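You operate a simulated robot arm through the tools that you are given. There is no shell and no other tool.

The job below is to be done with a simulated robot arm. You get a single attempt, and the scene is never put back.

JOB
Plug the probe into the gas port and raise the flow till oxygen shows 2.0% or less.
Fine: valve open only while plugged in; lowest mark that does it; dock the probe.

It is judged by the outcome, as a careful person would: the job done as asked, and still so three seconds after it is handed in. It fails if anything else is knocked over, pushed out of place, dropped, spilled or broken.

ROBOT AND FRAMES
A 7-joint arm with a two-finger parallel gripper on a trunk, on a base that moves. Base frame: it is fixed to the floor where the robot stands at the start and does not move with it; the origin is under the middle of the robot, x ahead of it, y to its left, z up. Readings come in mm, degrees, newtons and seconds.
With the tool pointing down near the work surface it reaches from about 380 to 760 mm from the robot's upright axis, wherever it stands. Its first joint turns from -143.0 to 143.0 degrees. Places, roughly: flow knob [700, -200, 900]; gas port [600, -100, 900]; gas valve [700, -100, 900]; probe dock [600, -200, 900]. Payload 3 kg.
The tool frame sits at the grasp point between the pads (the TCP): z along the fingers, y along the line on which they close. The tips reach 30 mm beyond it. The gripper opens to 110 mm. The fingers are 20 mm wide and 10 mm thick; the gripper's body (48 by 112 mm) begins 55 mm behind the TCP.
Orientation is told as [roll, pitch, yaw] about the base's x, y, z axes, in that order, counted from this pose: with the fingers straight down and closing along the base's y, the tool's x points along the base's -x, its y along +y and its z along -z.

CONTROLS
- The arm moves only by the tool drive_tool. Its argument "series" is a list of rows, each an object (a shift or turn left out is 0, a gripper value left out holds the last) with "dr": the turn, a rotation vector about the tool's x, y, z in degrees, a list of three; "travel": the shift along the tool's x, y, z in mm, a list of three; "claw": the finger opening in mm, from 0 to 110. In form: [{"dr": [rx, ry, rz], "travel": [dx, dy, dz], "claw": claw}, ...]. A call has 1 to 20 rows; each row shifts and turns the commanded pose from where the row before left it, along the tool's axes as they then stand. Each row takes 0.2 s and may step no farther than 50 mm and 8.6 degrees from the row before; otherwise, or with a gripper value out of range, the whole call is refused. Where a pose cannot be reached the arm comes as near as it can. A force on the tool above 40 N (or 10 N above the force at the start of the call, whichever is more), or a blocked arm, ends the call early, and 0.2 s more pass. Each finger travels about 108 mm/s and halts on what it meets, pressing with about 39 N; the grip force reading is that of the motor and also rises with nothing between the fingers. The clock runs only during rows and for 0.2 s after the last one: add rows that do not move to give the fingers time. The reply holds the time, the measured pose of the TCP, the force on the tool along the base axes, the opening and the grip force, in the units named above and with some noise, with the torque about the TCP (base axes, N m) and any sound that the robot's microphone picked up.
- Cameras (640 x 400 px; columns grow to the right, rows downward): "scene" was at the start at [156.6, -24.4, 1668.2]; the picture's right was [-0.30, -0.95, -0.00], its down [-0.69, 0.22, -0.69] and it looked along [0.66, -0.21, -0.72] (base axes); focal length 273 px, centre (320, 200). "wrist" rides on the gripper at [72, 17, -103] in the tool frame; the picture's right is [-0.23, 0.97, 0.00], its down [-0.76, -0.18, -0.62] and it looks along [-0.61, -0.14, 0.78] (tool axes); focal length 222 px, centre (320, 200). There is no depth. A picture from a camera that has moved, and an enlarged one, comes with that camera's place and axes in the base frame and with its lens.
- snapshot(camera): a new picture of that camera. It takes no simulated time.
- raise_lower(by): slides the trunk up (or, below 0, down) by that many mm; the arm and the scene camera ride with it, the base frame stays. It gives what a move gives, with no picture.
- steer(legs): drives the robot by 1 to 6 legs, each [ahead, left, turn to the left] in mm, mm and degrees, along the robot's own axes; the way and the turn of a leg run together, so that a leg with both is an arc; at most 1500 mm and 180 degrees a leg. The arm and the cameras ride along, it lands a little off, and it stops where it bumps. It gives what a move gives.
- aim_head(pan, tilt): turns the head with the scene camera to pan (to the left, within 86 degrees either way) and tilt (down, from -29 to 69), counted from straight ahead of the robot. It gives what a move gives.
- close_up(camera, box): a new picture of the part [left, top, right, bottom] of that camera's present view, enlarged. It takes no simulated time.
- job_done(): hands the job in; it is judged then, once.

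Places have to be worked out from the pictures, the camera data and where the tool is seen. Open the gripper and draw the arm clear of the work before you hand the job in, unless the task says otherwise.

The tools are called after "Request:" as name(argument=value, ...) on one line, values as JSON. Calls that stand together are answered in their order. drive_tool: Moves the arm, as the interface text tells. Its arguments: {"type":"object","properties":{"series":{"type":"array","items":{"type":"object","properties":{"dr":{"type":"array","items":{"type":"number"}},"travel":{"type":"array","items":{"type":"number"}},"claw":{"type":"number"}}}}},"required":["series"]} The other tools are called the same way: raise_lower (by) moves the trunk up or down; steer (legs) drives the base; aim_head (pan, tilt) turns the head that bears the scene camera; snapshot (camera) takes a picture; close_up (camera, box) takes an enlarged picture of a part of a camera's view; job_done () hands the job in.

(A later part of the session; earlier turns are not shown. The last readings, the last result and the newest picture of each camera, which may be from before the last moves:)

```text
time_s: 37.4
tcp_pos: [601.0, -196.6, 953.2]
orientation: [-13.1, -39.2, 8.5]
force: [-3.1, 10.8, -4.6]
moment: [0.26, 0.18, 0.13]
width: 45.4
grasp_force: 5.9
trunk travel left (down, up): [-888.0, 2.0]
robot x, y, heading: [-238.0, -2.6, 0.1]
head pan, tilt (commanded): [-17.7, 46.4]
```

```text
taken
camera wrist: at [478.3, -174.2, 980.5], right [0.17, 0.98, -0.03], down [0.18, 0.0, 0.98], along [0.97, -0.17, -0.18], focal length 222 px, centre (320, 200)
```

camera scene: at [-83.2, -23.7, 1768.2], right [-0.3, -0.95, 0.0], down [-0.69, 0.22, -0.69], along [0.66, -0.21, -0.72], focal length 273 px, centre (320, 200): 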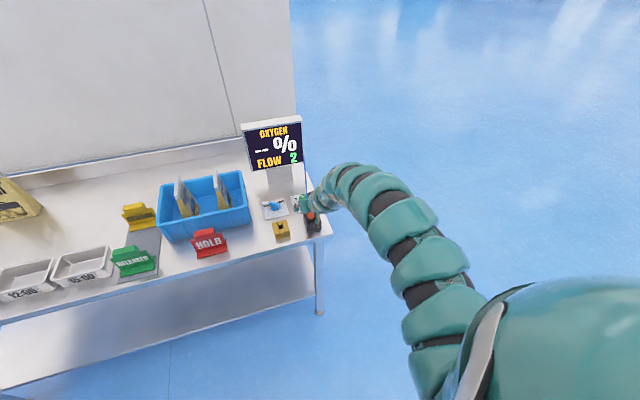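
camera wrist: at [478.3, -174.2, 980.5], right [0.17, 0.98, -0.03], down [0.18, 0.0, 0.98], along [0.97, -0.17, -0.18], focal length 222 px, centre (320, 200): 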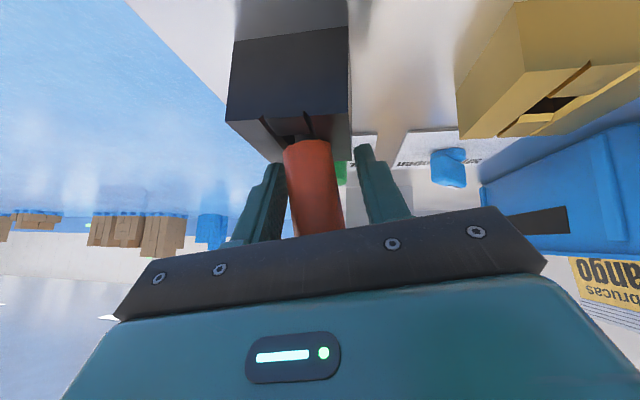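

Now the -y finger touches and the +y one still has a gap, so I shift back about 5 mm and close further.

Request:
drive_tool(series=[{"travel": [0, -3, 0], "claw": 46}, {"travel": [0, -3, 0]}, {"claw": 38}, {}])

Request:
close_up(camera="wrist", box=[200, 100, 440, 250])

```text
time_s: 38.4
tcp_pos: [601.8, -200.2, 954.0]
orientation: [-13.2, -39.2, 8.7]
force: [-7.7, 28.5, -13.3]
moment: [0.69, 0.39, 0.5]
width: 53.0
grasp_force: 15.1
trunk travel left (down, up): [-888.0, 2.0]
robot x, y, heading: [-239.2, -1.8, -0.2]
head pan, tilt (commanded): [-17.7, 46.4]
```

```text
2.67 times, centred on (320, 175) of wrist
camera zoom: at [478.8, -178.1, 981.6], right [0.17, 0.99, -0.03], down [0.18, 0.0, 0.98], along [0.97, -0.17, -0.18], focal length 592 px, centre (320, 267)
```

zoom: 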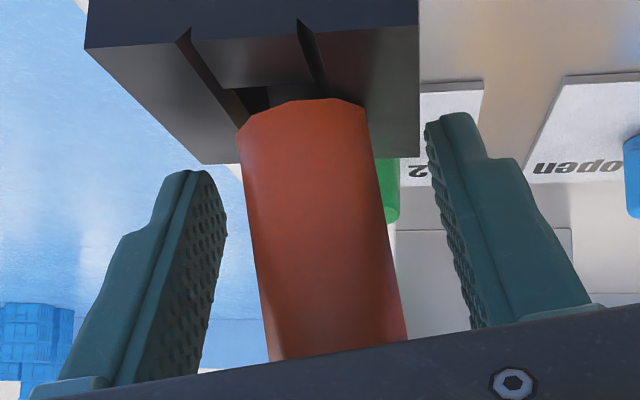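

The reaction and moment point to the +y fingertip catching the dock's left edge (y≈-180) just below its top, not the probe. I open and rise 14 mm to clear the dock.

Request:
drive_tool(series=[{"claw": 90}, {}, {"travel": [-8.9, -2.4, -10.6]}, {}])

Request:
snapshot(camera="wrist")

```text
time_s: 39.4
tcp_pos: [601.6, -205.6, 967.2]
orientation: [-13.1, -39.2, 8.5]
force: [0.0, -0.1, -1.2]
moment: [0.0, 0.0, -0.02]
width: 90.1
grasp_force: 0.1
trunk travel left (down, up): [-888.0, 2.0]
robot x, y, heading: [-237.5, 0.1, 0.0]
head pan, tilt (commanded): [-17.7, 46.4]
```

```text
taken
camera wrist: at [478.7, -182.5, 995.4], right [0.17, 0.98, -0.03], down [0.18, -0.01, 0.98], along [0.97, -0.17, -0.18], focal length 222 px, centre (320, 200)
```

wrist: 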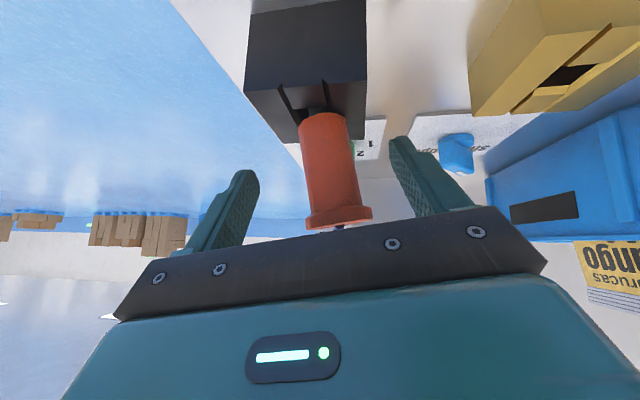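

Contact is gone. I enlarge this view to measure the probe, flange and dock top precisely.

Request:
close_up(camera="wrist", box=[220, 60, 460, 240])

```text
2.22 times, centred on (340, 150) of wrist
camera zoom: at [478.7, -182.5, 995.4], right [0.17, 0.98, -0.03], down [0.18, -0.01, 0.98], along [0.97, -0.17, -0.18], focal length 494 px, centre (276, 311)
```

zoom: 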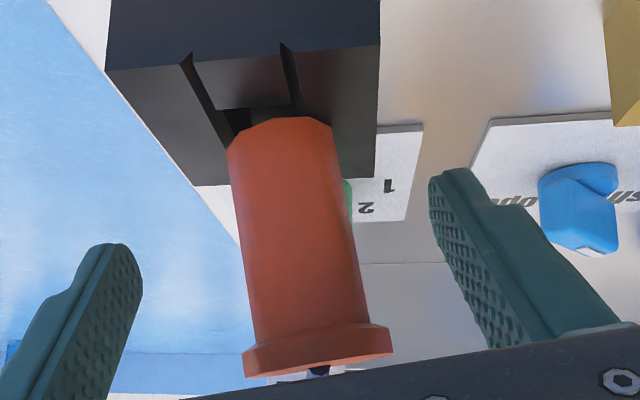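

The dock is unmoved (top ≈ 924, y -240…-180), and the probe body is ≈29 mm wide from z 924 to 980 with a 36 mm flange above. I unroll the tool and pitch further to about -55° so the fingertips clear the dock while gripping below the flange.

Request:
drive_tool(series=[{"dr": [-3.83, 0, 3.2]}, {"dr": [-3.83, 0, 3.2]}, {"dr": [0, -7.5, 0]}, {}])

```text
time_s: 40.4
tcp_pos: [601.5, -206.3, 969.4]
orientation: [0.0, -47.8, 0.1]
force: [-0.7, 0.2, -0.7]
moment: [0.01, 0.01, -0.01]
width: 89.9
grasp_force: 0.0
trunk travel left (down, up): [-888.0, 2.0]
robot x, y, heading: [-240.3, 1.1, 0.1]
head pan, tilt (commanded): [-17.7, 46.4]
```

Reachable so far (pitch -47.8°). I add another 7.5° of pitch.

Request:
drive_tool(series=[{"dr": [0, -7.5, 0]}, {}])

```text
time_s: 41.0
tcp_pos: [601.1, -205.5, 969.1]
orientation: [-0.3, -54.9, 0.3]
force: [0.9, 0.1, -0.3]
moment: [-0.01, 0.01, -0.03]
width: 90.3
grasp_force: 0.1
trunk travel left (down, up): [-888.0, 2.0]
robot x, y, heading: [-236.8, -0.7, -0.1]
head pan, tilt (commanded): [-17.7, 46.4]
```

Pitch -55° reached. I lower to z≈956.5 and start closing, to 44 mm first.

Request:
drive_tool(series=[{"travel": [10.2, 1.5, 7.2]}, {}, {"claw": 65}, {"claw": 50}, {"claw": 44}, {}])

Request:
close_up(camera="wrist", box=[200, 60, 456, 240])

```text
time_s: 42.4
tcp_pos: [602.3, -204.5, 955.6]
orientation: [-0.1, -55.1, 0.2]
force: [0.8, 1.1, -0.2]
moment: [0.01, 0.0, 0.03]
width: 44.0
grasp_force: 0.0
trunk travel left (down, up): [-888.0, 2.0]
robot x, y, heading: [-238.7, 1.6, -0.2]
head pan, tilt (commanded): [-17.7, 46.4]
```

```text
2.22 times, centred on (328, 150) of wrist
camera zoom: at [474.4, -186.1, 954.8], right [0.13, 0.97, 0.18], down [-0.07, -0.18, 0.98], along [0.99, -0.14, 0.05], focal length 494 px, centre (302, 311)
```

zoom: 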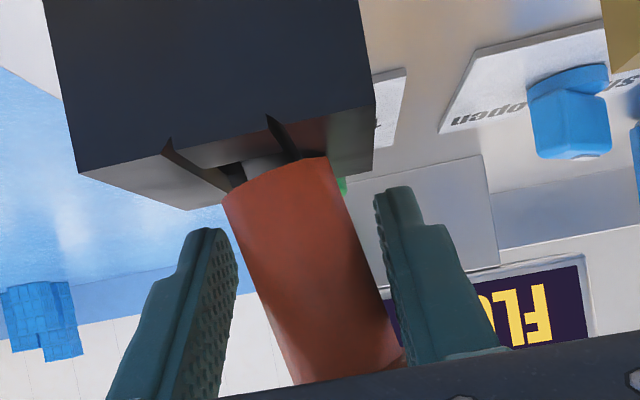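

No contact at 44 mm and the fingers are clear of the dock. I close onto the body.

Request:
drive_tool(series=[{"claw": 38}, {"claw": 33}, {"claw": 30}, {}])

Request:
close_up(camera="wrist", box=[200, 60, 456, 240])

```text
time_s: 43.4
tcp_pos: [602.1, -204.3, 957.2]
orientation: [-0.1, -55.1, 0.2]
force: [0.2, -1.1, 0.3]
moment: [-0.08, 0.02, -0.01]
width: 31.1
grasp_force: 1.4
trunk travel left (down, up): [-888.0, 2.0]
robot x, y, heading: [-234.6, -0.6, -0.0]
head pan, tilt (commanded): [-17.7, 46.4]
```

```text
2.22 times, centred on (328, 150) of wrist
camera zoom: at [474.4, -186.6, 954.7], right [0.13, 0.97, 0.19], down [-0.07, -0.18, 0.98], along [0.99, -0.14, 0.05], focal length 494 px, centre (302, 311)
```

zoom: 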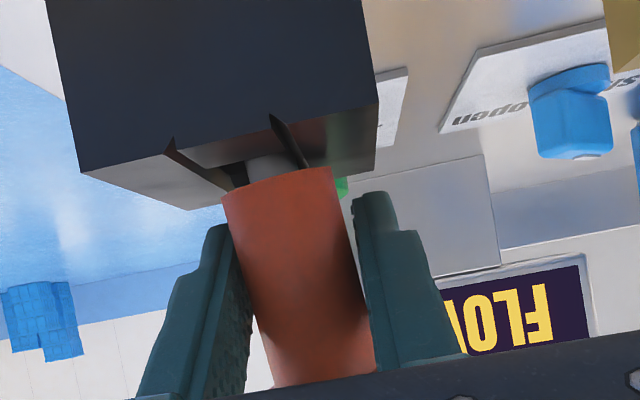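

Both pads are on the body at 31 mm and the probe has straightened. I grip firmly.

Request:
drive_tool(series=[{"claw": 26}, {"claw": 20}, {}])

Request:
close_up(camera="wrist", box=[200, 60, 456, 240])

```text
time_s: 44.2
tcp_pos: [601.9, -205.1, 955.9]
orientation: [-0.1, -55.0, 0.1]
force: [-0.5, -9.0, -0.9]
moment: [-0.3, 0.0, 0.0]
width: 29.2
grasp_force: 38.7
trunk travel left (down, up): [-888.0, 2.0]
robot x, y, heading: [-240.6, 2.1, 0.1]
head pan, tilt (commanded): [-17.7, 46.4]
```

```text
2.22 times, centred on (328, 150) of wrist
camera zoom: at [474.3, -187.6, 954.4], right [0.13, 0.97, 0.19], down [-0.07, -0.18, 0.98], along [0.99, -0.14, 0.05], focal length 494 px, centre (302, 311)
```

zoom: 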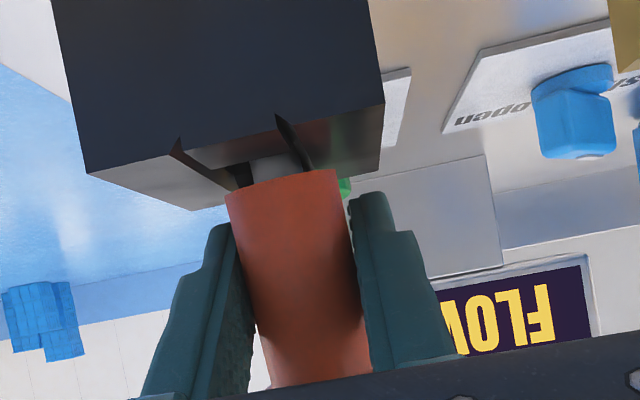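

Firm grip (29.2 mm, 39 N), with a -9 N side load because the dock hole is slightly to -y. I ease 3 mm in -y to relieve it before lifting.

Request:
drive_tool(series=[{"travel": [0, -1.5, 0]}, {"travel": [0, -1.5, 0]}, {}])

```text
time_s: 45.0
tcp_pos: [601.7, -205.6, 956.8]
orientation: [-0.1, -55.0, 0.2]
force: [-0.2, -1.3, 0.1]
moment: [-0.1, 0.0, -0.04]
width: 29.2
grasp_force: 39.3
trunk travel left (down, up): [-888.0, 2.0]
robot x, y, heading: [-239.6, 0.2, -0.0]
head pan, tilt (commanded): [-17.7, 46.4]
```

Side load is nearly gone. I look closely at the stem and hole before lifting.

Request:
close_up(camera="wrist", box=[250, 90, 378, 170])

Request:
close_up(camera="scene", box=[256, 190, 352, 250])

```text
5.00 times, centred on (314, 130) of wrist
camera zoom: at [474.5, -188.3, 954.7], right [0.13, 0.97, 0.18], down [-0.07, -0.18, 0.98], along [0.99, -0.14, 0.05], focal length 1111 px, centre (350, 550)
```

zoom: 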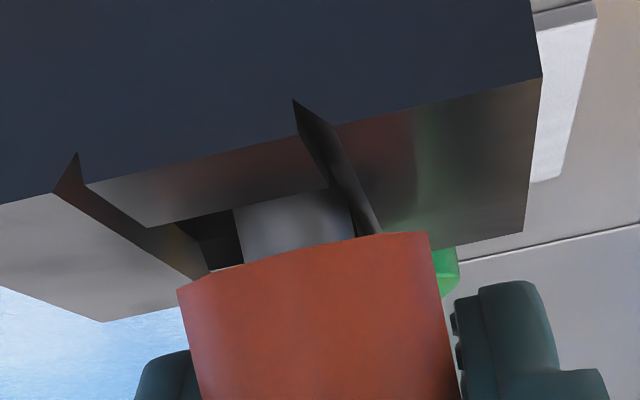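

```text
6.67 times, centred on (304, 220) of scene
camera zoom: at [-83.2, -24.5, 1768.2], right [-0.3, -0.95, 0.0], down [-0.69, 0.22, -0.69], along [0.66, -0.21, -0.72], focal length 1821 px, centre (427, 67)
```

zoom: 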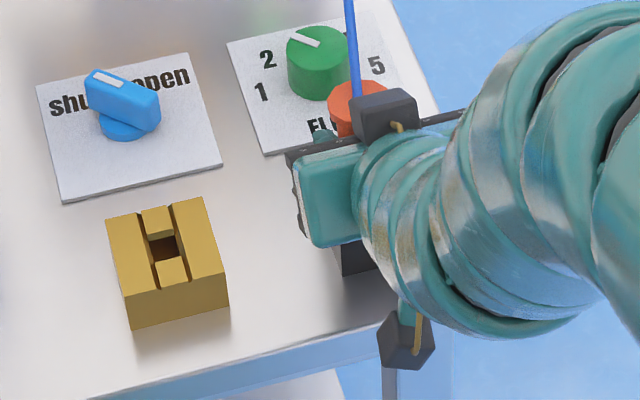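

The grey stem (≈13 mm) sits against the +y wall of a ≈21 mm hole, matching a hole centre near y=-210; probe axis ≈ [602, -206]. I lift straight up 20 mm, easing to -y a little.

Request:
drive_tool(series=[{"travel": [-8.2, -1.5, -5.75]}, {"travel": [-8.2, -1.5, -5.75]}, {}])

Request:
snapshot(camera="wrist")

```text
time_s: 45.8
tcp_pos: [602.1, -210.1, 974.5]
orientation: [-0.1, -55.0, 0.2]
force: [-0.5, 0.4, -0.8]
moment: [0.02, 0.01, 0.0]
width: 28.9
grasp_force: 39.4
trunk travel left (down, up): [-888.0, 2.0]
robot x, y, heading: [-240.3, -2.2, -0.2]
head pan, tilt (commanded): [-17.7, 46.4]
```

```text
taken
camera wrist: at [474.2, -192.1, 974.8], right [0.13, 0.97, 0.18], down [-0.07, -0.18, 0.98], along [0.99, -0.14, 0.05], focal length 222 px, centre (320, 200)
```

wrist: 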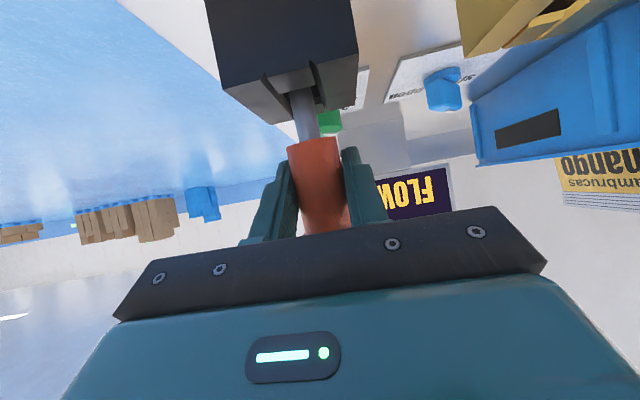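

The probe comes up freely with its stem showing. I lift another 35 mm and check that the stem is out.

Request:
drive_tool(series=[{"travel": [-14.3, 0, -10]}, {"travel": [-14.3, 0, -10]}, {}])

Request:
snapshot(camera="wrist")

Request:
close_up(camera="scene", box=[240, 170, 368, 250])

```text
time_s: 46.6
tcp_pos: [601.9, -210.1, 1009.8]
orientation: [0.0, -55.0, 0.3]
force: [-0.1, -0.4, -0.7]
moment: [0.02, -0.01, 0.0]
width: 28.9
grasp_force: 38.6
trunk travel left (down, up): [-888.0, 2.0]
robot x, y, heading: [-240.4, 1.3, -0.2]
head pan, tilt (commanded): [-17.7, 46.4]
```

```text
taken
camera wrist: at [474.4, -192.6, 1009.2], right [0.13, 0.97, 0.19], down [-0.07, -0.18, 0.98], along [0.99, -0.14, 0.05], focal length 222 px, centre (320, 200)
```

wrist: 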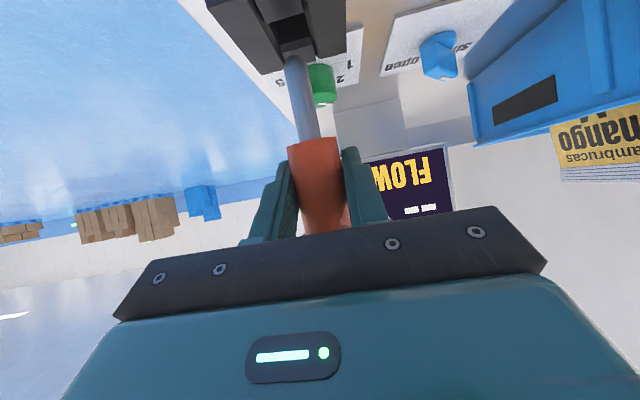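

```text
5.00 times, centred on (304, 210) of scene
camera zoom: at [-83.0, -24.6, 1768.1], right [-0.3, -0.95, 0.0], down [-0.69, 0.22, -0.69], along [0.66, -0.21, -0.72], focal length 1366 px, centre (400, 150)
```

zoom: 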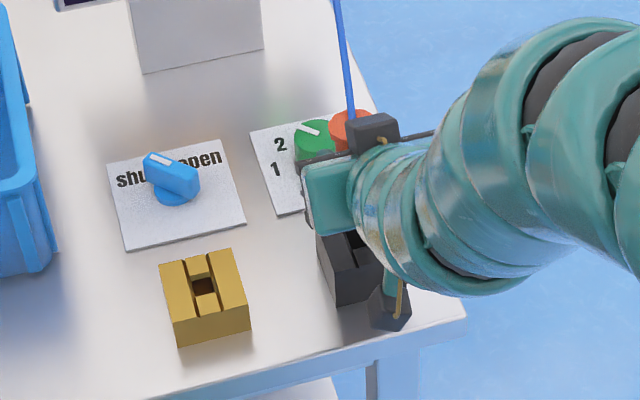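

I enlarge the stem tip to get its length.

Request:
close_up(camera="wrist", box=[220, 20, 412, 140])

```text
3.33 times, centred on (316, 80) of wrist
camera zoom: at [474.4, -192.6, 1009.2], right [0.13, 0.97, 0.19], down [-0.07, -0.18, 0.98], along [0.99, -0.14, 0.05], focal length 740 px, centre (333, 600)
```

zoom: 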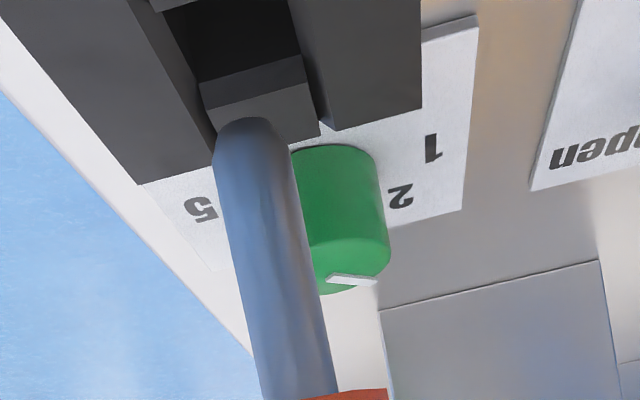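

The stem (≈14 mm, tip 75 mm below the TCP) is fully out and clear above the dock. I carry it level to above the port at y≈-79.5.

Request:
drive_tool(series=[{"travel": [0, 26, 0]}, {"travel": [0, 26, 0]}, {"travel": [0, 26, 0]}, {"travel": [0, 26, 0]}, {"travel": [0, 26.5, 0]}, {}])

Request:
snapshot(camera="wrist")

Request:
close_up(camera="scene", box=[230, 170, 358, 250])

```text
time_s: 48.0
tcp_pos: [600.8, -78.6, 1010.8]
orientation: [-0.1, -55.1, 0.2]
force: [0.1, 0.0, -0.3]
moment: [0.02, 0.0, -0.01]
width: 28.9
grasp_force: 39.0
trunk travel left (down, up): [-888.0, 2.0]
robot x, y, heading: [-236.9, -0.3, -0.2]
head pan, tilt (commanded): [-17.7, 46.4]
```

```text
taken
camera wrist: at [474.3, -61.9, 1009.4], right [0.13, 0.97, 0.19], down [-0.07, -0.18, 0.98], along [0.99, -0.14, 0.05], focal length 222 px, centre (320, 200)
```

wrist: 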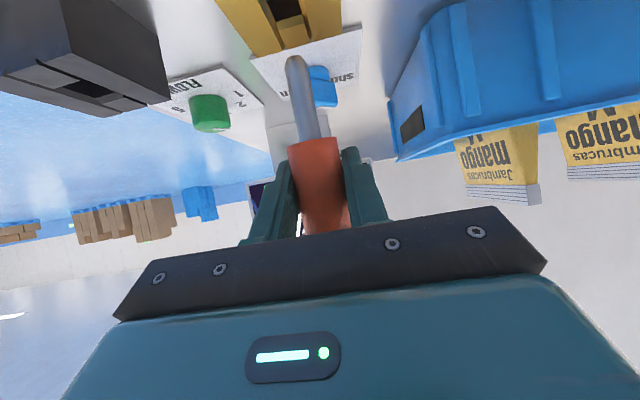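

```text
5.00 times, centred on (294, 210) of scene
camera zoom: at [-83.3, -25.4, 1768.2], right [-0.3, -0.95, 0.0], down [-0.69, 0.22, -0.69], along [0.66, -0.21, -0.72], focal length 1366 px, centre (450, 150)
```

zoom: 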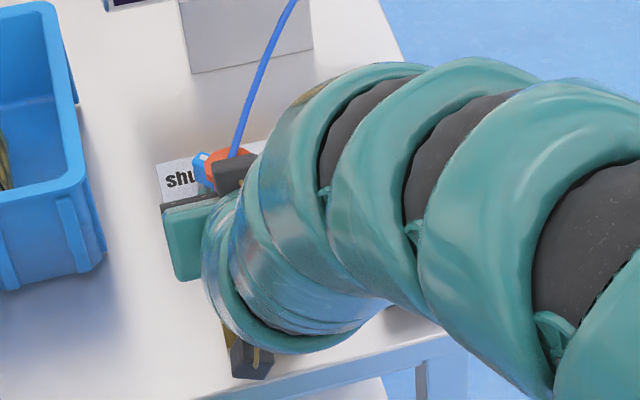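

I enlarge the stem tip against the port hole to check alignment.

Request:
close_up(camera="wrist", box=[200, 0, 392, 120])

```text
3.33 times, centred on (296, 60) of wrist
camera zoom: at [474.3, -61.9, 1009.4], right [0.13, 0.97, 0.19], down [-0.07, -0.18, 0.98], along [0.99, -0.14, 0.05], focal length 740 px, centre (400, 667)
```

zoom: 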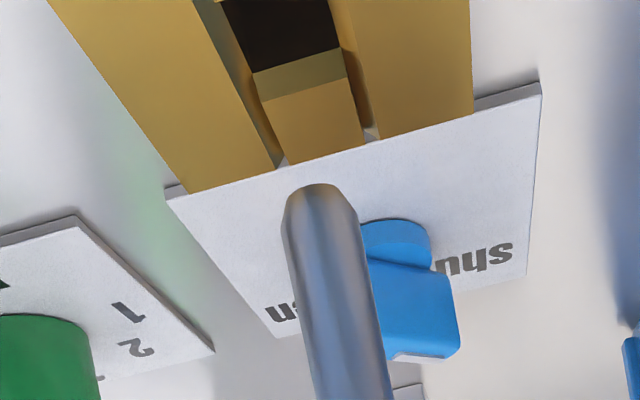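

Stem y≈-78.2 versus channel centre ≈-79.5, and x about 1 mm ahead of the hole centre. I correct that and lower 18 mm so the tip is just above the port.

Request:
drive_tool(series=[{"travel": [0.7, -1.3, -1]}, {"travel": [7.4, 0, 5.15]}, {"travel": [7.4, 0, 5.15]}, {}])

Request:
close_up(camera="wrist", box=[200, 0, 392, 120])

```text
time_s: 49.0
tcp_pos: [599.8, -80.1, 991.9]
orientation: [-0.1, -55.0, 0.3]
force: [-0.3, -0.1, -1.2]
moment: [-0.03, 0.0, -0.03]
width: 29.0
grasp_force: 39.2
trunk travel left (down, up): [-888.0, 2.0]
robot x, y, heading: [-241.8, 0.3, 0.1]
head pan, tilt (commanded): [-17.7, 46.4]
```

```text
3.33 times, centred on (296, 60) of wrist
camera zoom: at [472.7, -62.6, 990.8], right [0.13, 0.97, 0.18], down [-0.07, -0.18, 0.98], along [0.99, -0.14, 0.05], focal length 740 px, centre (400, 667)
```

zoom: 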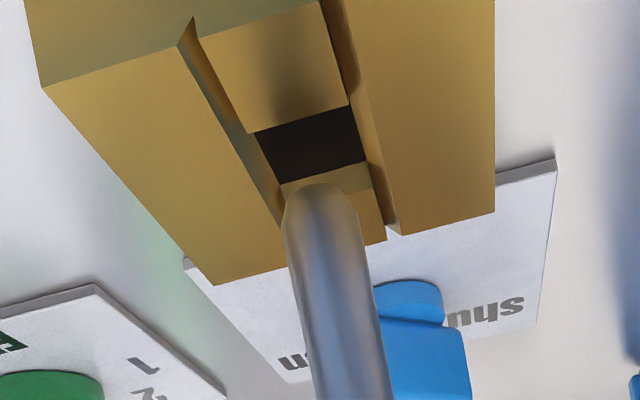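

The stem is within about 1 mm of the hole centre and the mouth is chamfered. I shift 1 mm back in x and lower 15 mm gently into it.

Request:
drive_tool(series=[{"travel": [4.7, 0, 2.05]}, {"travel": [4.1, 0, 2.87]}, {"travel": [4.1, 0, 2.87]}, {}])

Request:
close_up(camera="wrist", box=[200, 0, 392, 120])

```text
time_s: 50.0
tcp_pos: [600.4, -80.1, 978.6]
orientation: [-0.1, -55.2, 0.2]
force: [4.3, 1.7, 1.6]
moment: [0.03, -0.28, 0.01]
width: 29.2
grasp_force: 39.3
trunk travel left (down, up): [-888.0, 2.0]
robot x, y, heading: [-242.0, -0.4, -0.0]
head pan, tilt (commanded): [-17.7, 46.4]
```

```text
3.33 times, centred on (296, 60) of wrist
camera zoom: at [473.0, -62.5, 976.2], right [0.13, 0.97, 0.19], down [-0.08, -0.18, 0.98], along [0.99, -0.14, 0.05], focal length 740 px, centre (400, 667)
```

zoom: 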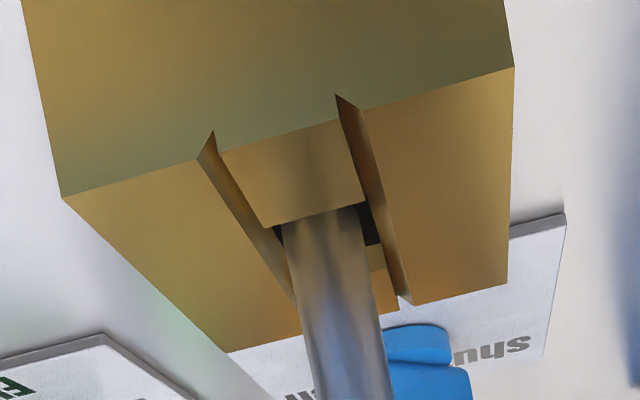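

The stem is in the mouth and the tip is brushing the front side (+4 N in x). I shift 2 mm forward and 0.5 mm left, then lower 10 mm more.

Request:
drive_tool(series=[{"travel": [-1.15, 0.5, 1.64]}, {"travel": [4.1, 0, 2.87]}, {"travel": [4.1, 0, 2.87]}, {}])

Request:
close_up(camera="wrist", box=[200, 0, 392, 120])

```text
time_s: 51.0
tcp_pos: [601.7, -79.3, 967.6]
orientation: [-0.2, -55.0, 0.2]
force: [-0.6, -0.1, -0.4]
moment: [-0.01, 0.02, 0.01]
width: 29.2
grasp_force: 39.5
trunk travel left (down, up): [-888.0, 2.0]
robot x, y, heading: [-239.3, -0.2, -0.0]
head pan, tilt (commanded): [-17.7, 46.4]
```

```text
3.33 times, centred on (296, 60) of wrist
camera zoom: at [473.9, -62.5, 965.9], right [0.13, 0.97, 0.18], down [-0.07, -0.18, 0.98], along [0.99, -0.14, 0.05], focal length 740 px, centre (400, 667)
```

zoom: 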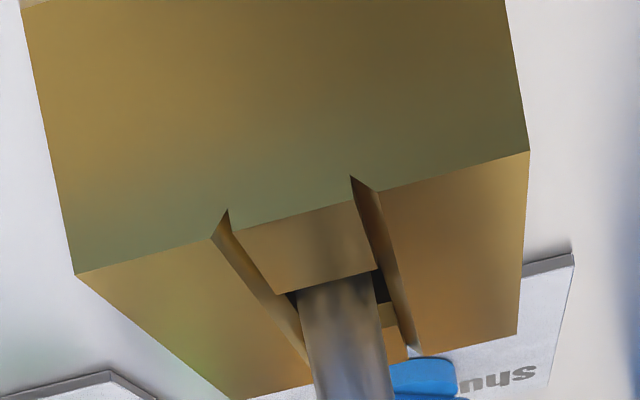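

It slides freely now, about 20 mm in. I lower 10 mm more.

Request:
drive_tool(series=[{"travel": [4.1, 0, 2.87]}, {"travel": [4.1, 0, 2.87]}, {}])

Request:
close_up(camera="scene", box=[230, 100, 358, 180])

```text
time_s: 51.8
tcp_pos: [599.4, -79.9, 957.2]
orientation: [-0.1, -54.9, 0.2]
force: [-0.3, -0.3, -1.5]
moment: [0.04, 0.04, -0.03]
width: 28.9
grasp_force: 39.6
trunk travel left (down, up): [-888.0, 2.0]
robot x, y, heading: [-237.4, 0.3, -0.1]
head pan, tilt (commanded): [-17.7, 46.4]
```

```text
5.00 times, centred on (294, 140) of scene
camera zoom: at [-83.3, -24.3, 1768.2], right [-0.3, -0.95, 0.0], down [-0.69, 0.22, -0.69], along [0.66, -0.21, -0.72], focal length 1366 px, centre (450, 500)
```

zoom: 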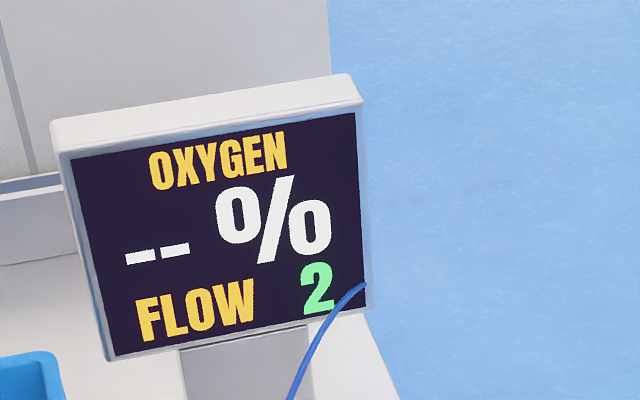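

Display still shows "--". I keep lowering in small steps until it seats.

Request:
drive_tool(series=[{"travel": [3.3, 0, 2.3]}, {"travel": [2.46, 0, 1.72]}, {}])

Request:
close_up(camera="wrist", box=[200, 40, 392, 160])

```text
time_s: 52.6
tcp_pos: [601.7, -79.6, 956.1]
orientation: [-0.1, -55.7, 0.2]
force: [-1.6, -2.7, 26.3]
moment: [-0.08, -0.05, -0.01]
width: 29.2
grasp_force: 38.8
trunk travel left (down, up): [-888.0, 2.0]
robot x, y, heading: [-239.6, -1.7, -0.1]
head pan, tilt (commanded): [-17.7, 46.4]
```

```text
3.33 times, centred on (296, 100) of wrist
camera zoom: at [473.7, -62.3, 952.9], right [0.13, 0.97, 0.19], down [-0.08, -0.18, 0.98], along [0.99, -0.14, 0.06], focal length 740 px, centre (400, 533)
```

zoom: 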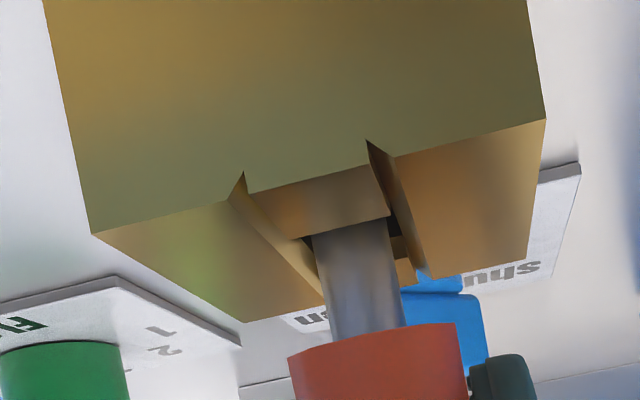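

It has bottomed (26 N up) at TCP z≈956 — the same height as when docked, so it is fully seated. I relieve the downward push before releasing.

Request:
drive_tool(series=[{"travel": [-3.7, 0, -2.6]}, {}, {}])

Request:
snapshot(camera="scene")

```text
time_s: 53.4
tcp_pos: [599.5, -79.2, 956.3]
orientation: [-0.2, -55.1, 0.1]
force: [7.1, 0.0, 14.3]
moment: [-0.01, -0.46, 0.06]
width: 28.7
grasp_force: 38.7
trunk travel left (down, up): [-888.0, 2.0]
robot x, y, heading: [-239.3, 0.9, -0.0]
head pan, tilt (commanded): [-17.7, 46.4]
```

```text
taken
camera scene: at [-84.5, -24.1, 1768.3], right [-0.3, -0.95, 0.0], down [-0.69, 0.22, -0.69], along [0.66, -0.21, -0.72], focal length 273 px, centre (320, 200)
```

scene: 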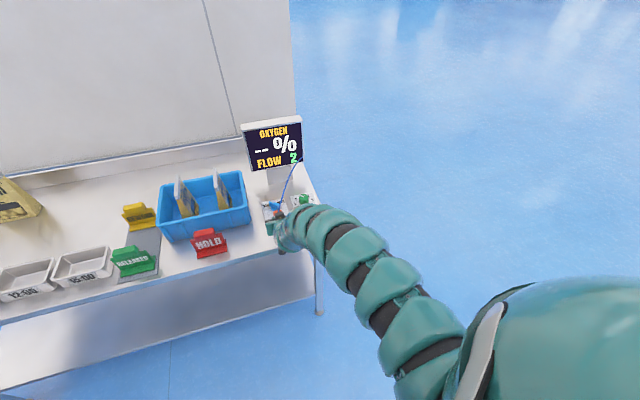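

Residual load is 7 N in x and 14 N up. I ease by 1 mm up and forward, then open the fingers gently to 50 mm.

Request:
drive_tool(series=[{"travel": [-1.4, 0, 0.25]}, {}, {"claw": 32}, {"claw": 40}, {"claw": 50}, {}])

Request:
snapshot(camera="wrist")

```text
time_s: 54.8
tcp_pos: [602.4, -79.9, 955.8]
orientation: [-0.1, -55.0, 0.2]
force: [-0.5, 0.4, 0.2]
moment: [0.01, 0.02, -0.01]
width: 50.0
grasp_force: 0.1
trunk travel left (down, up): [-888.0, 2.0]
robot x, y, heading: [-239.7, 0.4, -0.0]
head pan, tilt (commanded): [-17.7, 46.4]
```

```text
taken
camera wrist: at [474.4, -62.2, 954.3], right [0.13, 0.97, 0.18], down [-0.07, -0.18, 0.98], along [0.99, -0.14, 0.05], focal length 222 px, centre (320, 200)
```

wrist: 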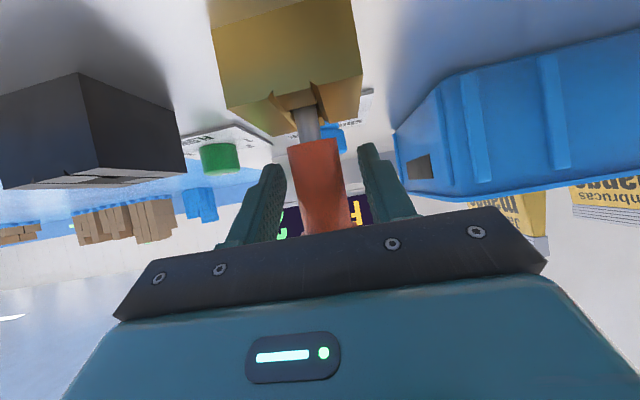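

The probe stands upright in the port and the fingers are free. I retreat backward along the tool axis in small steps, away from the cable.

Request:
drive_tool(series=[{"travel": [0, 0, -15]}, {"travel": [0, 0, -15]}, {}])

```text
time_s: 55.6
tcp_pos: [577.7, -78.3, 974.2]
orientation: [-0.1, -55.1, 0.3]
force: [-0.3, 0.4, 0.0]
moment: [-0.01, 0.0, 0.0]
width: 50.2
grasp_force: 0.1
trunk travel left (down, up): [-888.0, 2.0]
robot x, y, heading: [-240.0, -0.2, -0.1]
head pan, tilt (commanded): [-17.7, 46.4]
```

Request:
drive_tool(series=[{"travel": [0, 0, -20]}, {"travel": [0, 0, -20]}, {}])

Request:
snapshot(camera="wrist")

Request:
snapshot(camera="scene")

```text
time_s: 56.4
tcp_pos: [545.5, -78.7, 996.5]
orientation: [-0.1, -54.9, 0.0]
force: [0.1, -0.1, 0.7]
moment: [0.0, 0.03, 0.0]
width: 50.0
grasp_force: 0.1
trunk travel left (down, up): [-888.0, 2.0]
robot x, y, heading: [-238.5, 1.3, -0.0]
head pan, tilt (commanded): [-17.7, 46.4]
```

```text
taken
camera wrist: at [417.3, -62.2, 994.7], right [0.13, 0.97, 0.19], down [-0.07, -0.18, 0.98], along [0.99, -0.14, 0.05], focal length 222 px, centre (320, 200)
```

wrist: 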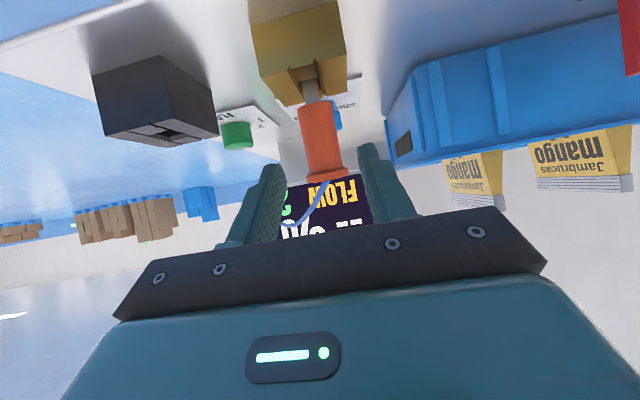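

```text
taken
camera scene: at [-82.8, -24.3, 1768.1], right [-0.3, -0.95, 0.0], down [-0.69, 0.22, -0.69], along [0.66, -0.21, -0.72], focal length 273 px, centre (320, 200)
```

scene: 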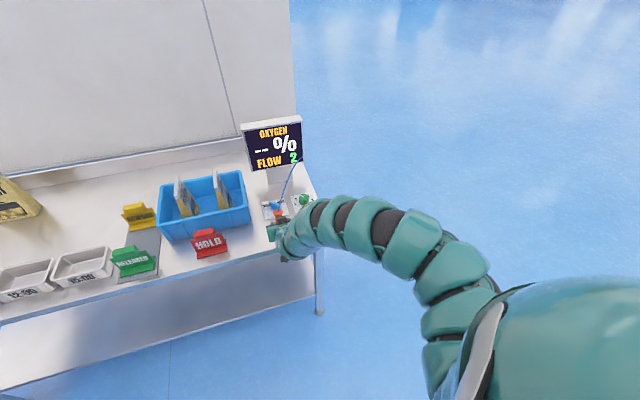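

The probe is plugged in; valve ≈ [730, -78] and flow knob ≈ [735, -210]. Those need the base further forward, so I first carry the empty gripper right, over the empty dock, to clear the bench.

Request:
drive_tool(series=[{"travel": [0, -20, 0]}, {"travel": [0, -40, 0]}, {"travel": [0, -40, 0]}, {"travel": [0, -40, 0]}, {}])

```text
time_s: 57.6
tcp_pos: [544.2, -219.7, 997.4]
orientation: [-0.2, -55.0, 0.3]
force: [-0.4, -0.4, -0.4]
moment: [-0.01, -0.01, -0.02]
width: 50.2
grasp_force: 0.2
trunk travel left (down, up): [-888.0, 2.0]
robot x, y, heading: [-238.3, -1.9, 0.0]
head pan, tilt (commanded): [-17.7, 46.4]
```

Request:
drive_tool(series=[{"travel": [0, -45, 0]}, {"travel": [0, -45, 0]}, {"travel": [0, -45, 0]}, {"travel": [0, -45, 0]}, {}])

Request:
close_up(camera="scene", box=[230, 110, 358, 190])

Request:
close_up(camera="scene", box=[230, 180, 358, 260])

```text
time_s: 58.8
tcp_pos: [545.2, -400.7, 996.1]
orientation: [-0.1, -55.1, 0.2]
force: [0.3, 0.1, -0.9]
moment: [-0.01, -0.04, 0.03]
width: 50.1
grasp_force: 0.0
trunk travel left (down, up): [-888.0, 2.0]
robot x, y, heading: [-239.0, -1.5, 0.1]
head pan, tilt (commanded): [-17.7, 46.4]
```

```text
5.00 times, centred on (294, 150) of scene
camera zoom: at [-83.4, -23.4, 1768.2], right [-0.3, -0.95, 0.0], down [-0.69, 0.22, -0.69], along [0.66, -0.21, -0.72], focal length 1366 px, centre (450, 450)
```

zoom: 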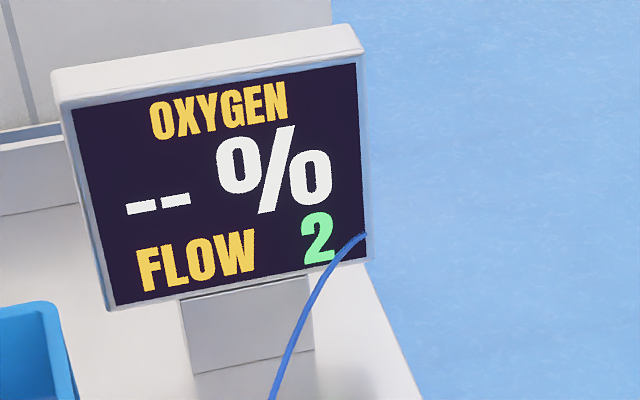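

```text
5.00 times, centred on (294, 220) of scene
camera zoom: at [-83.4, -23.4, 1768.2], right [-0.3, -0.95, 0.0], down [-0.69, 0.22, -0.69], along [0.66, -0.21, -0.72], focal length 1366 px, centre (450, 100)
```

zoom: 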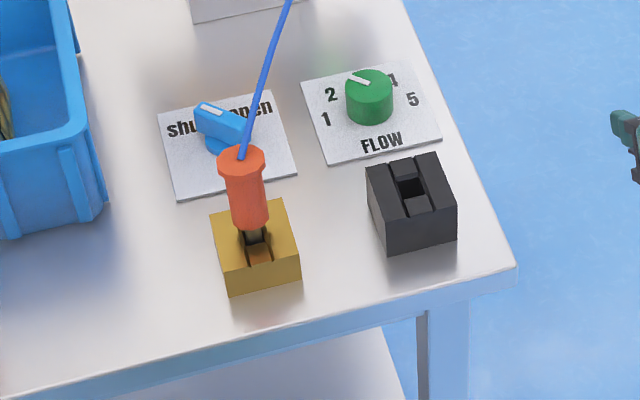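

The probe stands upright in the port. I now turn the tool back to pointing straight down, beside the bench.

Request:
drive_tool(series=[{"dr": [0, 8, 0]}, {"dr": [0, 8, 0]}, {"dr": [0, 8, 0]}, {"dr": [0, 8, 0]}, {}])

```text
time_s: 60.0
tcp_pos: [552.5, -386.8, 999.5]
orientation: [2.6, -32.7, 0.4]
force: [0.4, 0.1, -0.7]
moment: [-0.01, 0.02, -0.02]
width: 50.3
grasp_force: 0.0
out of reach, approached as far as the arm can: row 3, 4
trunk travel left (down, up): [-888.0, 2.0]
robot x, y, heading: [-242.0, -0.8, 0.0]
head pan, tilt (commanded): [-17.7, 46.4]
```

Limited again around -33° pitch. I drop lower beside the bench, where the arm has more freedom, and continue leveling.

Request:
drive_tool(series=[{"travel": [13.5, -8, 21]}, {"travel": [13.5, -8, 21]}, {"dr": [0, 6, 0]}, {}])

```text
time_s: 61.0
tcp_pos: [552.0, -401.5, 949.0]
orientation: [2.5, -26.7, 0.7]
force: [0.3, 0.5, 0.4]
moment: [0.01, 0.0, 0.03]
width: 50.1
grasp_force: 0.0
trunk travel left (down, up): [-888.0, 2.0]
robot x, y, heading: [-240.4, 2.5, -0.1]
head pan, tilt (commanded): [-17.7, 46.4]
```

Request:
drive_tool(series=[{"dr": [2.2, 0, -1.1]}, {"dr": [0, 8, 0]}, {"dr": [0, 8, 0]}, {"dr": [0, 8, 0]}, {"dr": [0, 2.7, 0]}, {}])

```text
time_s: 62.4
tcp_pos: [508.3, -366.6, 979.1]
orientation: [-0.4, -8.0, 2.0]
force: [0.4, 0.6, -0.3]
moment: [0.03, -0.02, -0.02]
width: 50.0
grasp_force: 0.2
out of reach, approached as far as the arm can: row 2, 3, 4, 5
trunk travel left (down, up): [-888.0, 2.0]
robot x, y, heading: [-237.5, 1.1, -0.1]
head pan, tilt (commanded): [-17.7, 46.4]
```

Request:
drive_tool(series=[{"travel": [39.6, -20, -5.6]}, {"dr": [0, 8, 0]}, {"dr": [-0.4, 0, 2]}, {}])

```text
time_s: 63.4
tcp_pos: [463.0, -380.0, 976.0]
orientation: [0.1, 0.1, -0.1]
force: [-0.7, -0.7, 0.2]
moment: [0.01, -0.01, 0.04]
width: 50.1
grasp_force: 0.0
out of reach, approached as far as the arm can: row 2
trunk travel left (down, up): [-888.0, 2.0]
robot x, y, heading: [-241.8, -2.3, -0.1]
head pan, tilt (commanded): [-17.7, 46.4]
```

Tool is straight down again at [463, -380, 976]. I drive the base forward 240 mm, back to its starting line, with the gripper passing right of the bench.

Request:
steer(legs=[[240, 0, 0]])

Request:
snapshot(camera="scene")

Request:
snapshot(camera="wrist")

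```text
time_s: 65.2
tcp_pos: [706.6, -378.0, 977.0]
orientation: [0.1, 0.0, 0.1]
force: [-0.2, 0.5, -0.2]
moment: [0.0, 0.0, 0.0]
width: 50.1
grasp_force: 0.0
trunk travel left (down, up): [-888.0, 2.0]
robot x, y, heading: [5.3, -4.2, -0.2]
head pan, tilt (commanded): [-17.7, 46.4]
```

```text
taken
camera scene: at [159.7, -24.0, 1768.1], right [-0.3, -0.95, 0.0], down [-0.69, 0.22, -0.69], along [0.66, -0.21, -0.72], focal length 273 px, centre (320, 200)
```

scene: 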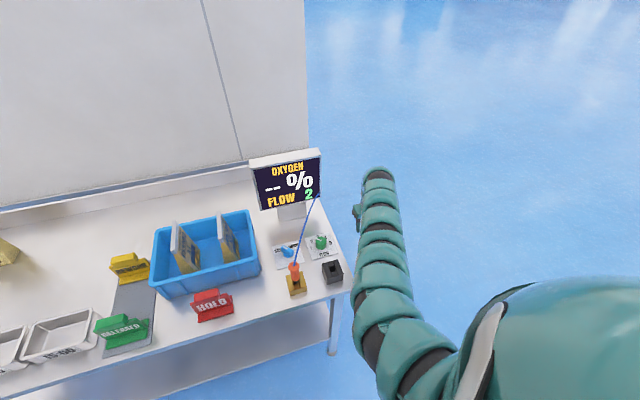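

```text
taken
camera wrist: at [633.1, -360.5, 1078.3], right [0.23, 0.97, 0.0], down [0.76, -0.18, 0.62], along [0.61, -0.14, -0.78], focal length 222 px, centre (320, 200)
```

wrist: 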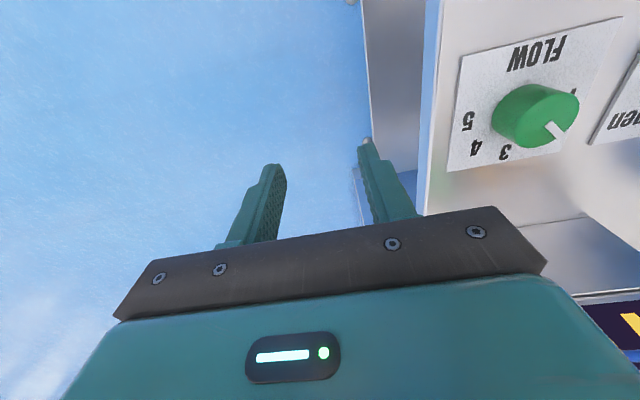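

I enlarge the scene for the valve and knob geometry and the cable's path.

Request:
close_up(camera="scene", box=[256, 180, 352, 240])

Request:
close_up(camera="scene", box=[256, 230, 352, 290])

Request:
close_up(camera="wrist", box=[430, 20, 640, 151])

```text
6.67 times, centred on (304, 210) of scene
camera zoom: at [159.7, -24.0, 1768.1], right [-0.3, -0.95, 0.0], down [-0.69, 0.22, -0.69], along [0.66, -0.21, -0.72], focal length 1821 px, centre (427, 133)
```

zoom: 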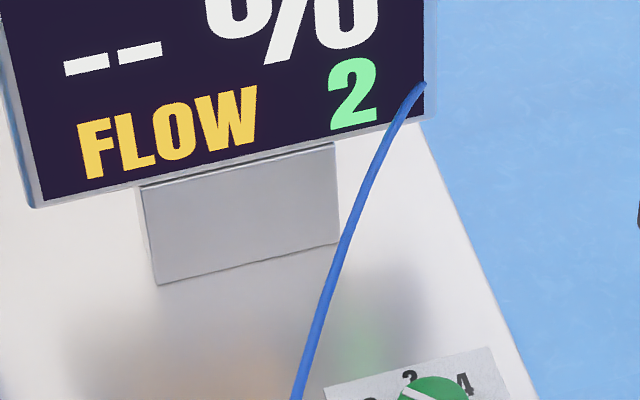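

```text
6.67 times, centred on (304, 260) of scene
camera zoom: at [159.7, -24.0, 1768.1], right [-0.3, -0.95, 0.0], down [-0.69, 0.22, -0.69], along [0.66, -0.21, -0.72], focal length 1821 px, centre (427, -200)
```

zoom: 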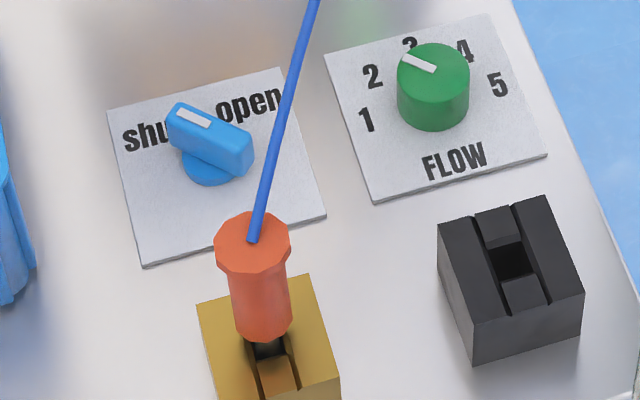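

```text
3.05 times, centred on (535, 86) of wrist
camera zoom: at [633.1, -360.5, 1078.3], right [0.23, 0.97, 0.0], down [0.76, -0.18, 0.62], along [0.61, -0.14, -0.78], focal length 677 px, centre (-335, 549)
```

zoom: 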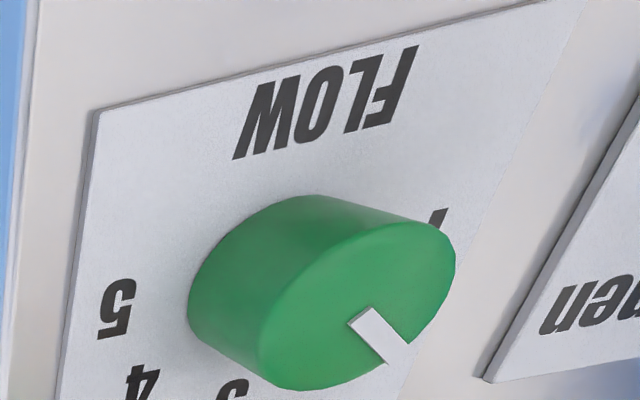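

Working out angles: flow marks are 45° apart (1 at +90°, 2 at +45°, 3 ahead, 4 at -45°, 5 at -90°), knob axis ≈ [735, -211], valve axis ≈ [735, -80] with its bar at +45° (shut) and open at -45°. I rise to z≈1115 to pass over the cable.

Request:
drive_tool(series=[{"travel": [-5, 0, -45]}, {"travel": [-5, 0, -45]}, {"travel": [-5, 0, -45]}, {}])

```text
time_s: 66.2
tcp_pos: [720.3, -376.6, 1112.2]
orientation: [0.2, 0.0, 0.0]
force: [0.4, -1.0, -0.3]
moment: [-0.01, 0.0, 0.01]
width: 50.1
grasp_force: 0.1
trunk travel left (down, up): [-888.0, 2.0]
robot x, y, heading: [2.1, 1.4, 0.3]
head pan, tilt (commanded): [-17.7, 46.4]
```

Request:
drive_tool(series=[{"travel": [-5, 40, 0]}, {"travel": [-5, 40, 0]}, {"travel": [0, 40, 0]}, {}])

Request:
snapshot(camera="wrist")

Request:
snapshot(camera="scene")

```text
time_s: 67.2
tcp_pos: [731.9, -258.8, 1112.0]
orientation: [0.1, -0.2, 0.1]
force: [0.1, 0.3, -0.3]
moment: [0.02, -0.02, -0.01]
width: 49.9
grasp_force: 0.1
trunk travel left (down, up): [-888.0, 2.0]
robot x, y, heading: [3.7, 2.9, 0.3]
head pan, tilt (commanded): [-17.7, 46.4]
```

```text
taken
camera wrist: at [658.4, -241.3, 1213.6], right [0.23, 0.97, 0.0], down [0.76, -0.18, 0.62], along [0.61, -0.14, -0.78], focal length 222 px, centre (320, 200)
```

wrist: 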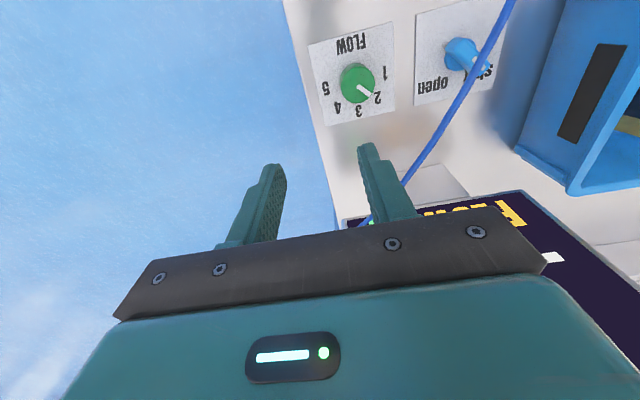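

```text
taken
camera scene: at [158.6, -25.4, 1768.2], right [-0.3, -0.95, 0.0], down [-0.69, 0.22, -0.69], along [0.66, -0.21, -0.72], focal length 273 px, centre (320, 200)
```

scene: 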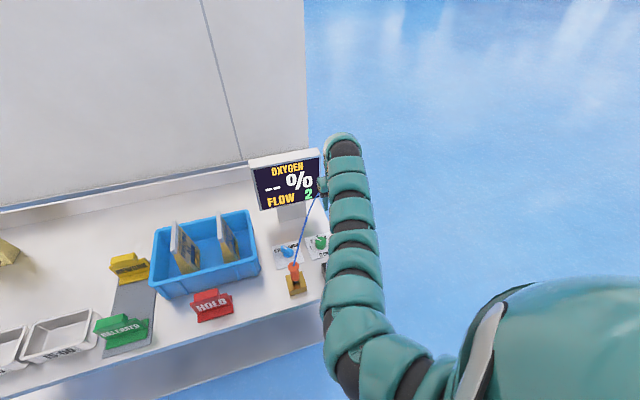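

The cable peaks near z≈1050 around x≈750, below my fingertips at 1082. I continue over it to the valve at [735, -80].

Request:
drive_tool(series=[{"travel": [-1, 45, 0]}, {"travel": [-1, 45, 0]}, {"travel": [-1, 45, 0]}, {"travel": [0, 44, 0]}, {}])

Request:
snapshot(camera="wrist")

```text
time_s: 68.4
tcp_pos: [713.6, -98.9, 1108.4]
orientation: [0.5, -0.2, 0.6]
force: [0.4, 0.2, -1.0]
moment: [0.0, 0.02, 0.02]
width: 50.1
grasp_force: 0.1
out of reach, approached as far as the arm can: row 3, 4
trunk travel left (down, up): [-888.0, 2.0]
robot x, y, heading: [3.2, -0.5, 0.1]
head pan, tilt (commanded): [-17.7, 46.4]
```

```text
taken
camera wrist: at [638.5, -82.6, 1211.1], right [0.22, 0.98, 0.01], down [0.76, -0.18, 0.62], along [0.61, -0.13, -0.78], focal length 222 px, centre (320, 200)
```

wrist: 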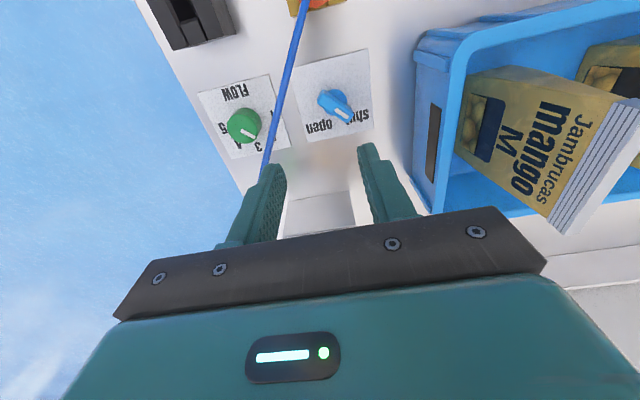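

Outer limit again toward the left: the right-side shoulder is too far from the valve. I go back over the knob first, then will shift the base left.

Request:
drive_tool(series=[{"travel": [0, -40, 0]}, {"travel": [0, -40, 0]}, {"travel": [-9, -40, -2]}, {"travel": [-9, -35, -2]}, {}])

```text
time_s: 69.6
tcp_pos: [730.7, -252.5, 1113.5]
orientation: [-0.1, 0.1, 0.0]
force: [0.4, 0.0, -0.4]
moment: [0.0, 0.02, 0.02]
width: 50.4
grasp_force: 0.0
trunk travel left (down, up): [-888.0, 2.0]
robot x, y, heading: [3.8, -0.6, 0.2]
head pan, tilt (commanded): [-17.7, 46.4]
```

Now I drive the base 140 mm to the left; the gripper rides at z≈1113 above everything here.

Request:
steer(legs=[[0, 140, 0]])

Request:
snapshot(camera="wrist")

Request:
snapshot(camera="scene")

```text
time_s: 70.9
tcp_pos: [730.9, -112.0, 1113.9]
orientation: [0.0, -0.1, 0.0]
force: [0.3, -0.5, -0.7]
moment: [0.0, 0.0, -0.01]
width: 49.9
grasp_force: 0.1
trunk travel left (down, up): [-888.0, 2.0]
robot x, y, heading: [1.1, 139.0, -0.1]
head pan, tilt (commanded): [-17.7, 46.4]
```

```text
taken
camera wrist: at [657.5, -93.3, 1215.5], right [0.23, 0.97, 0.0], down [0.76, -0.18, 0.62], along [0.61, -0.14, -0.78], focal length 222 px, centre (320, 200)
```

wrist: 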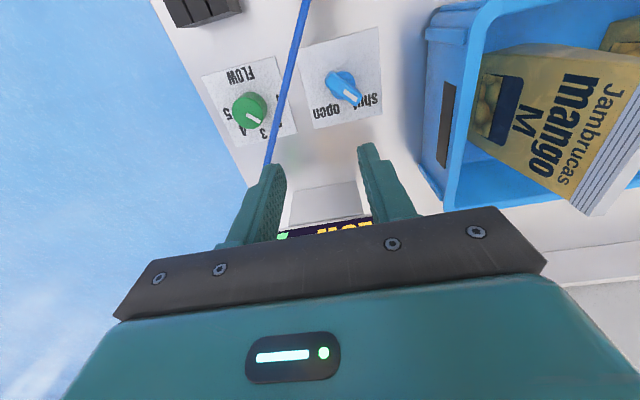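

```text
taken
camera scene: at [158.2, 118.4, 1768.2], right [-0.3, -0.95, 0.0], down [-0.69, 0.22, -0.69], along [0.66, -0.21, -0.72], focal length 273 px, centre (320, 200)
```

scene: 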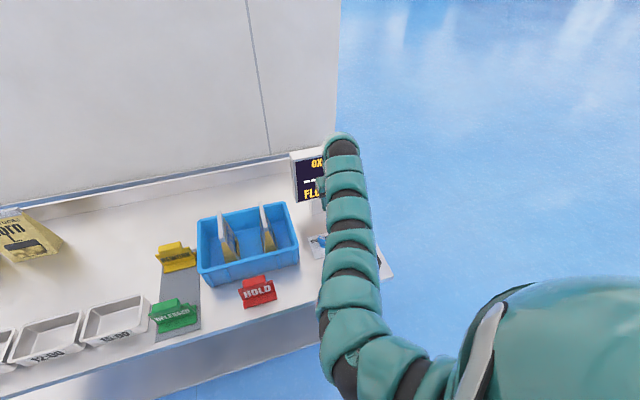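

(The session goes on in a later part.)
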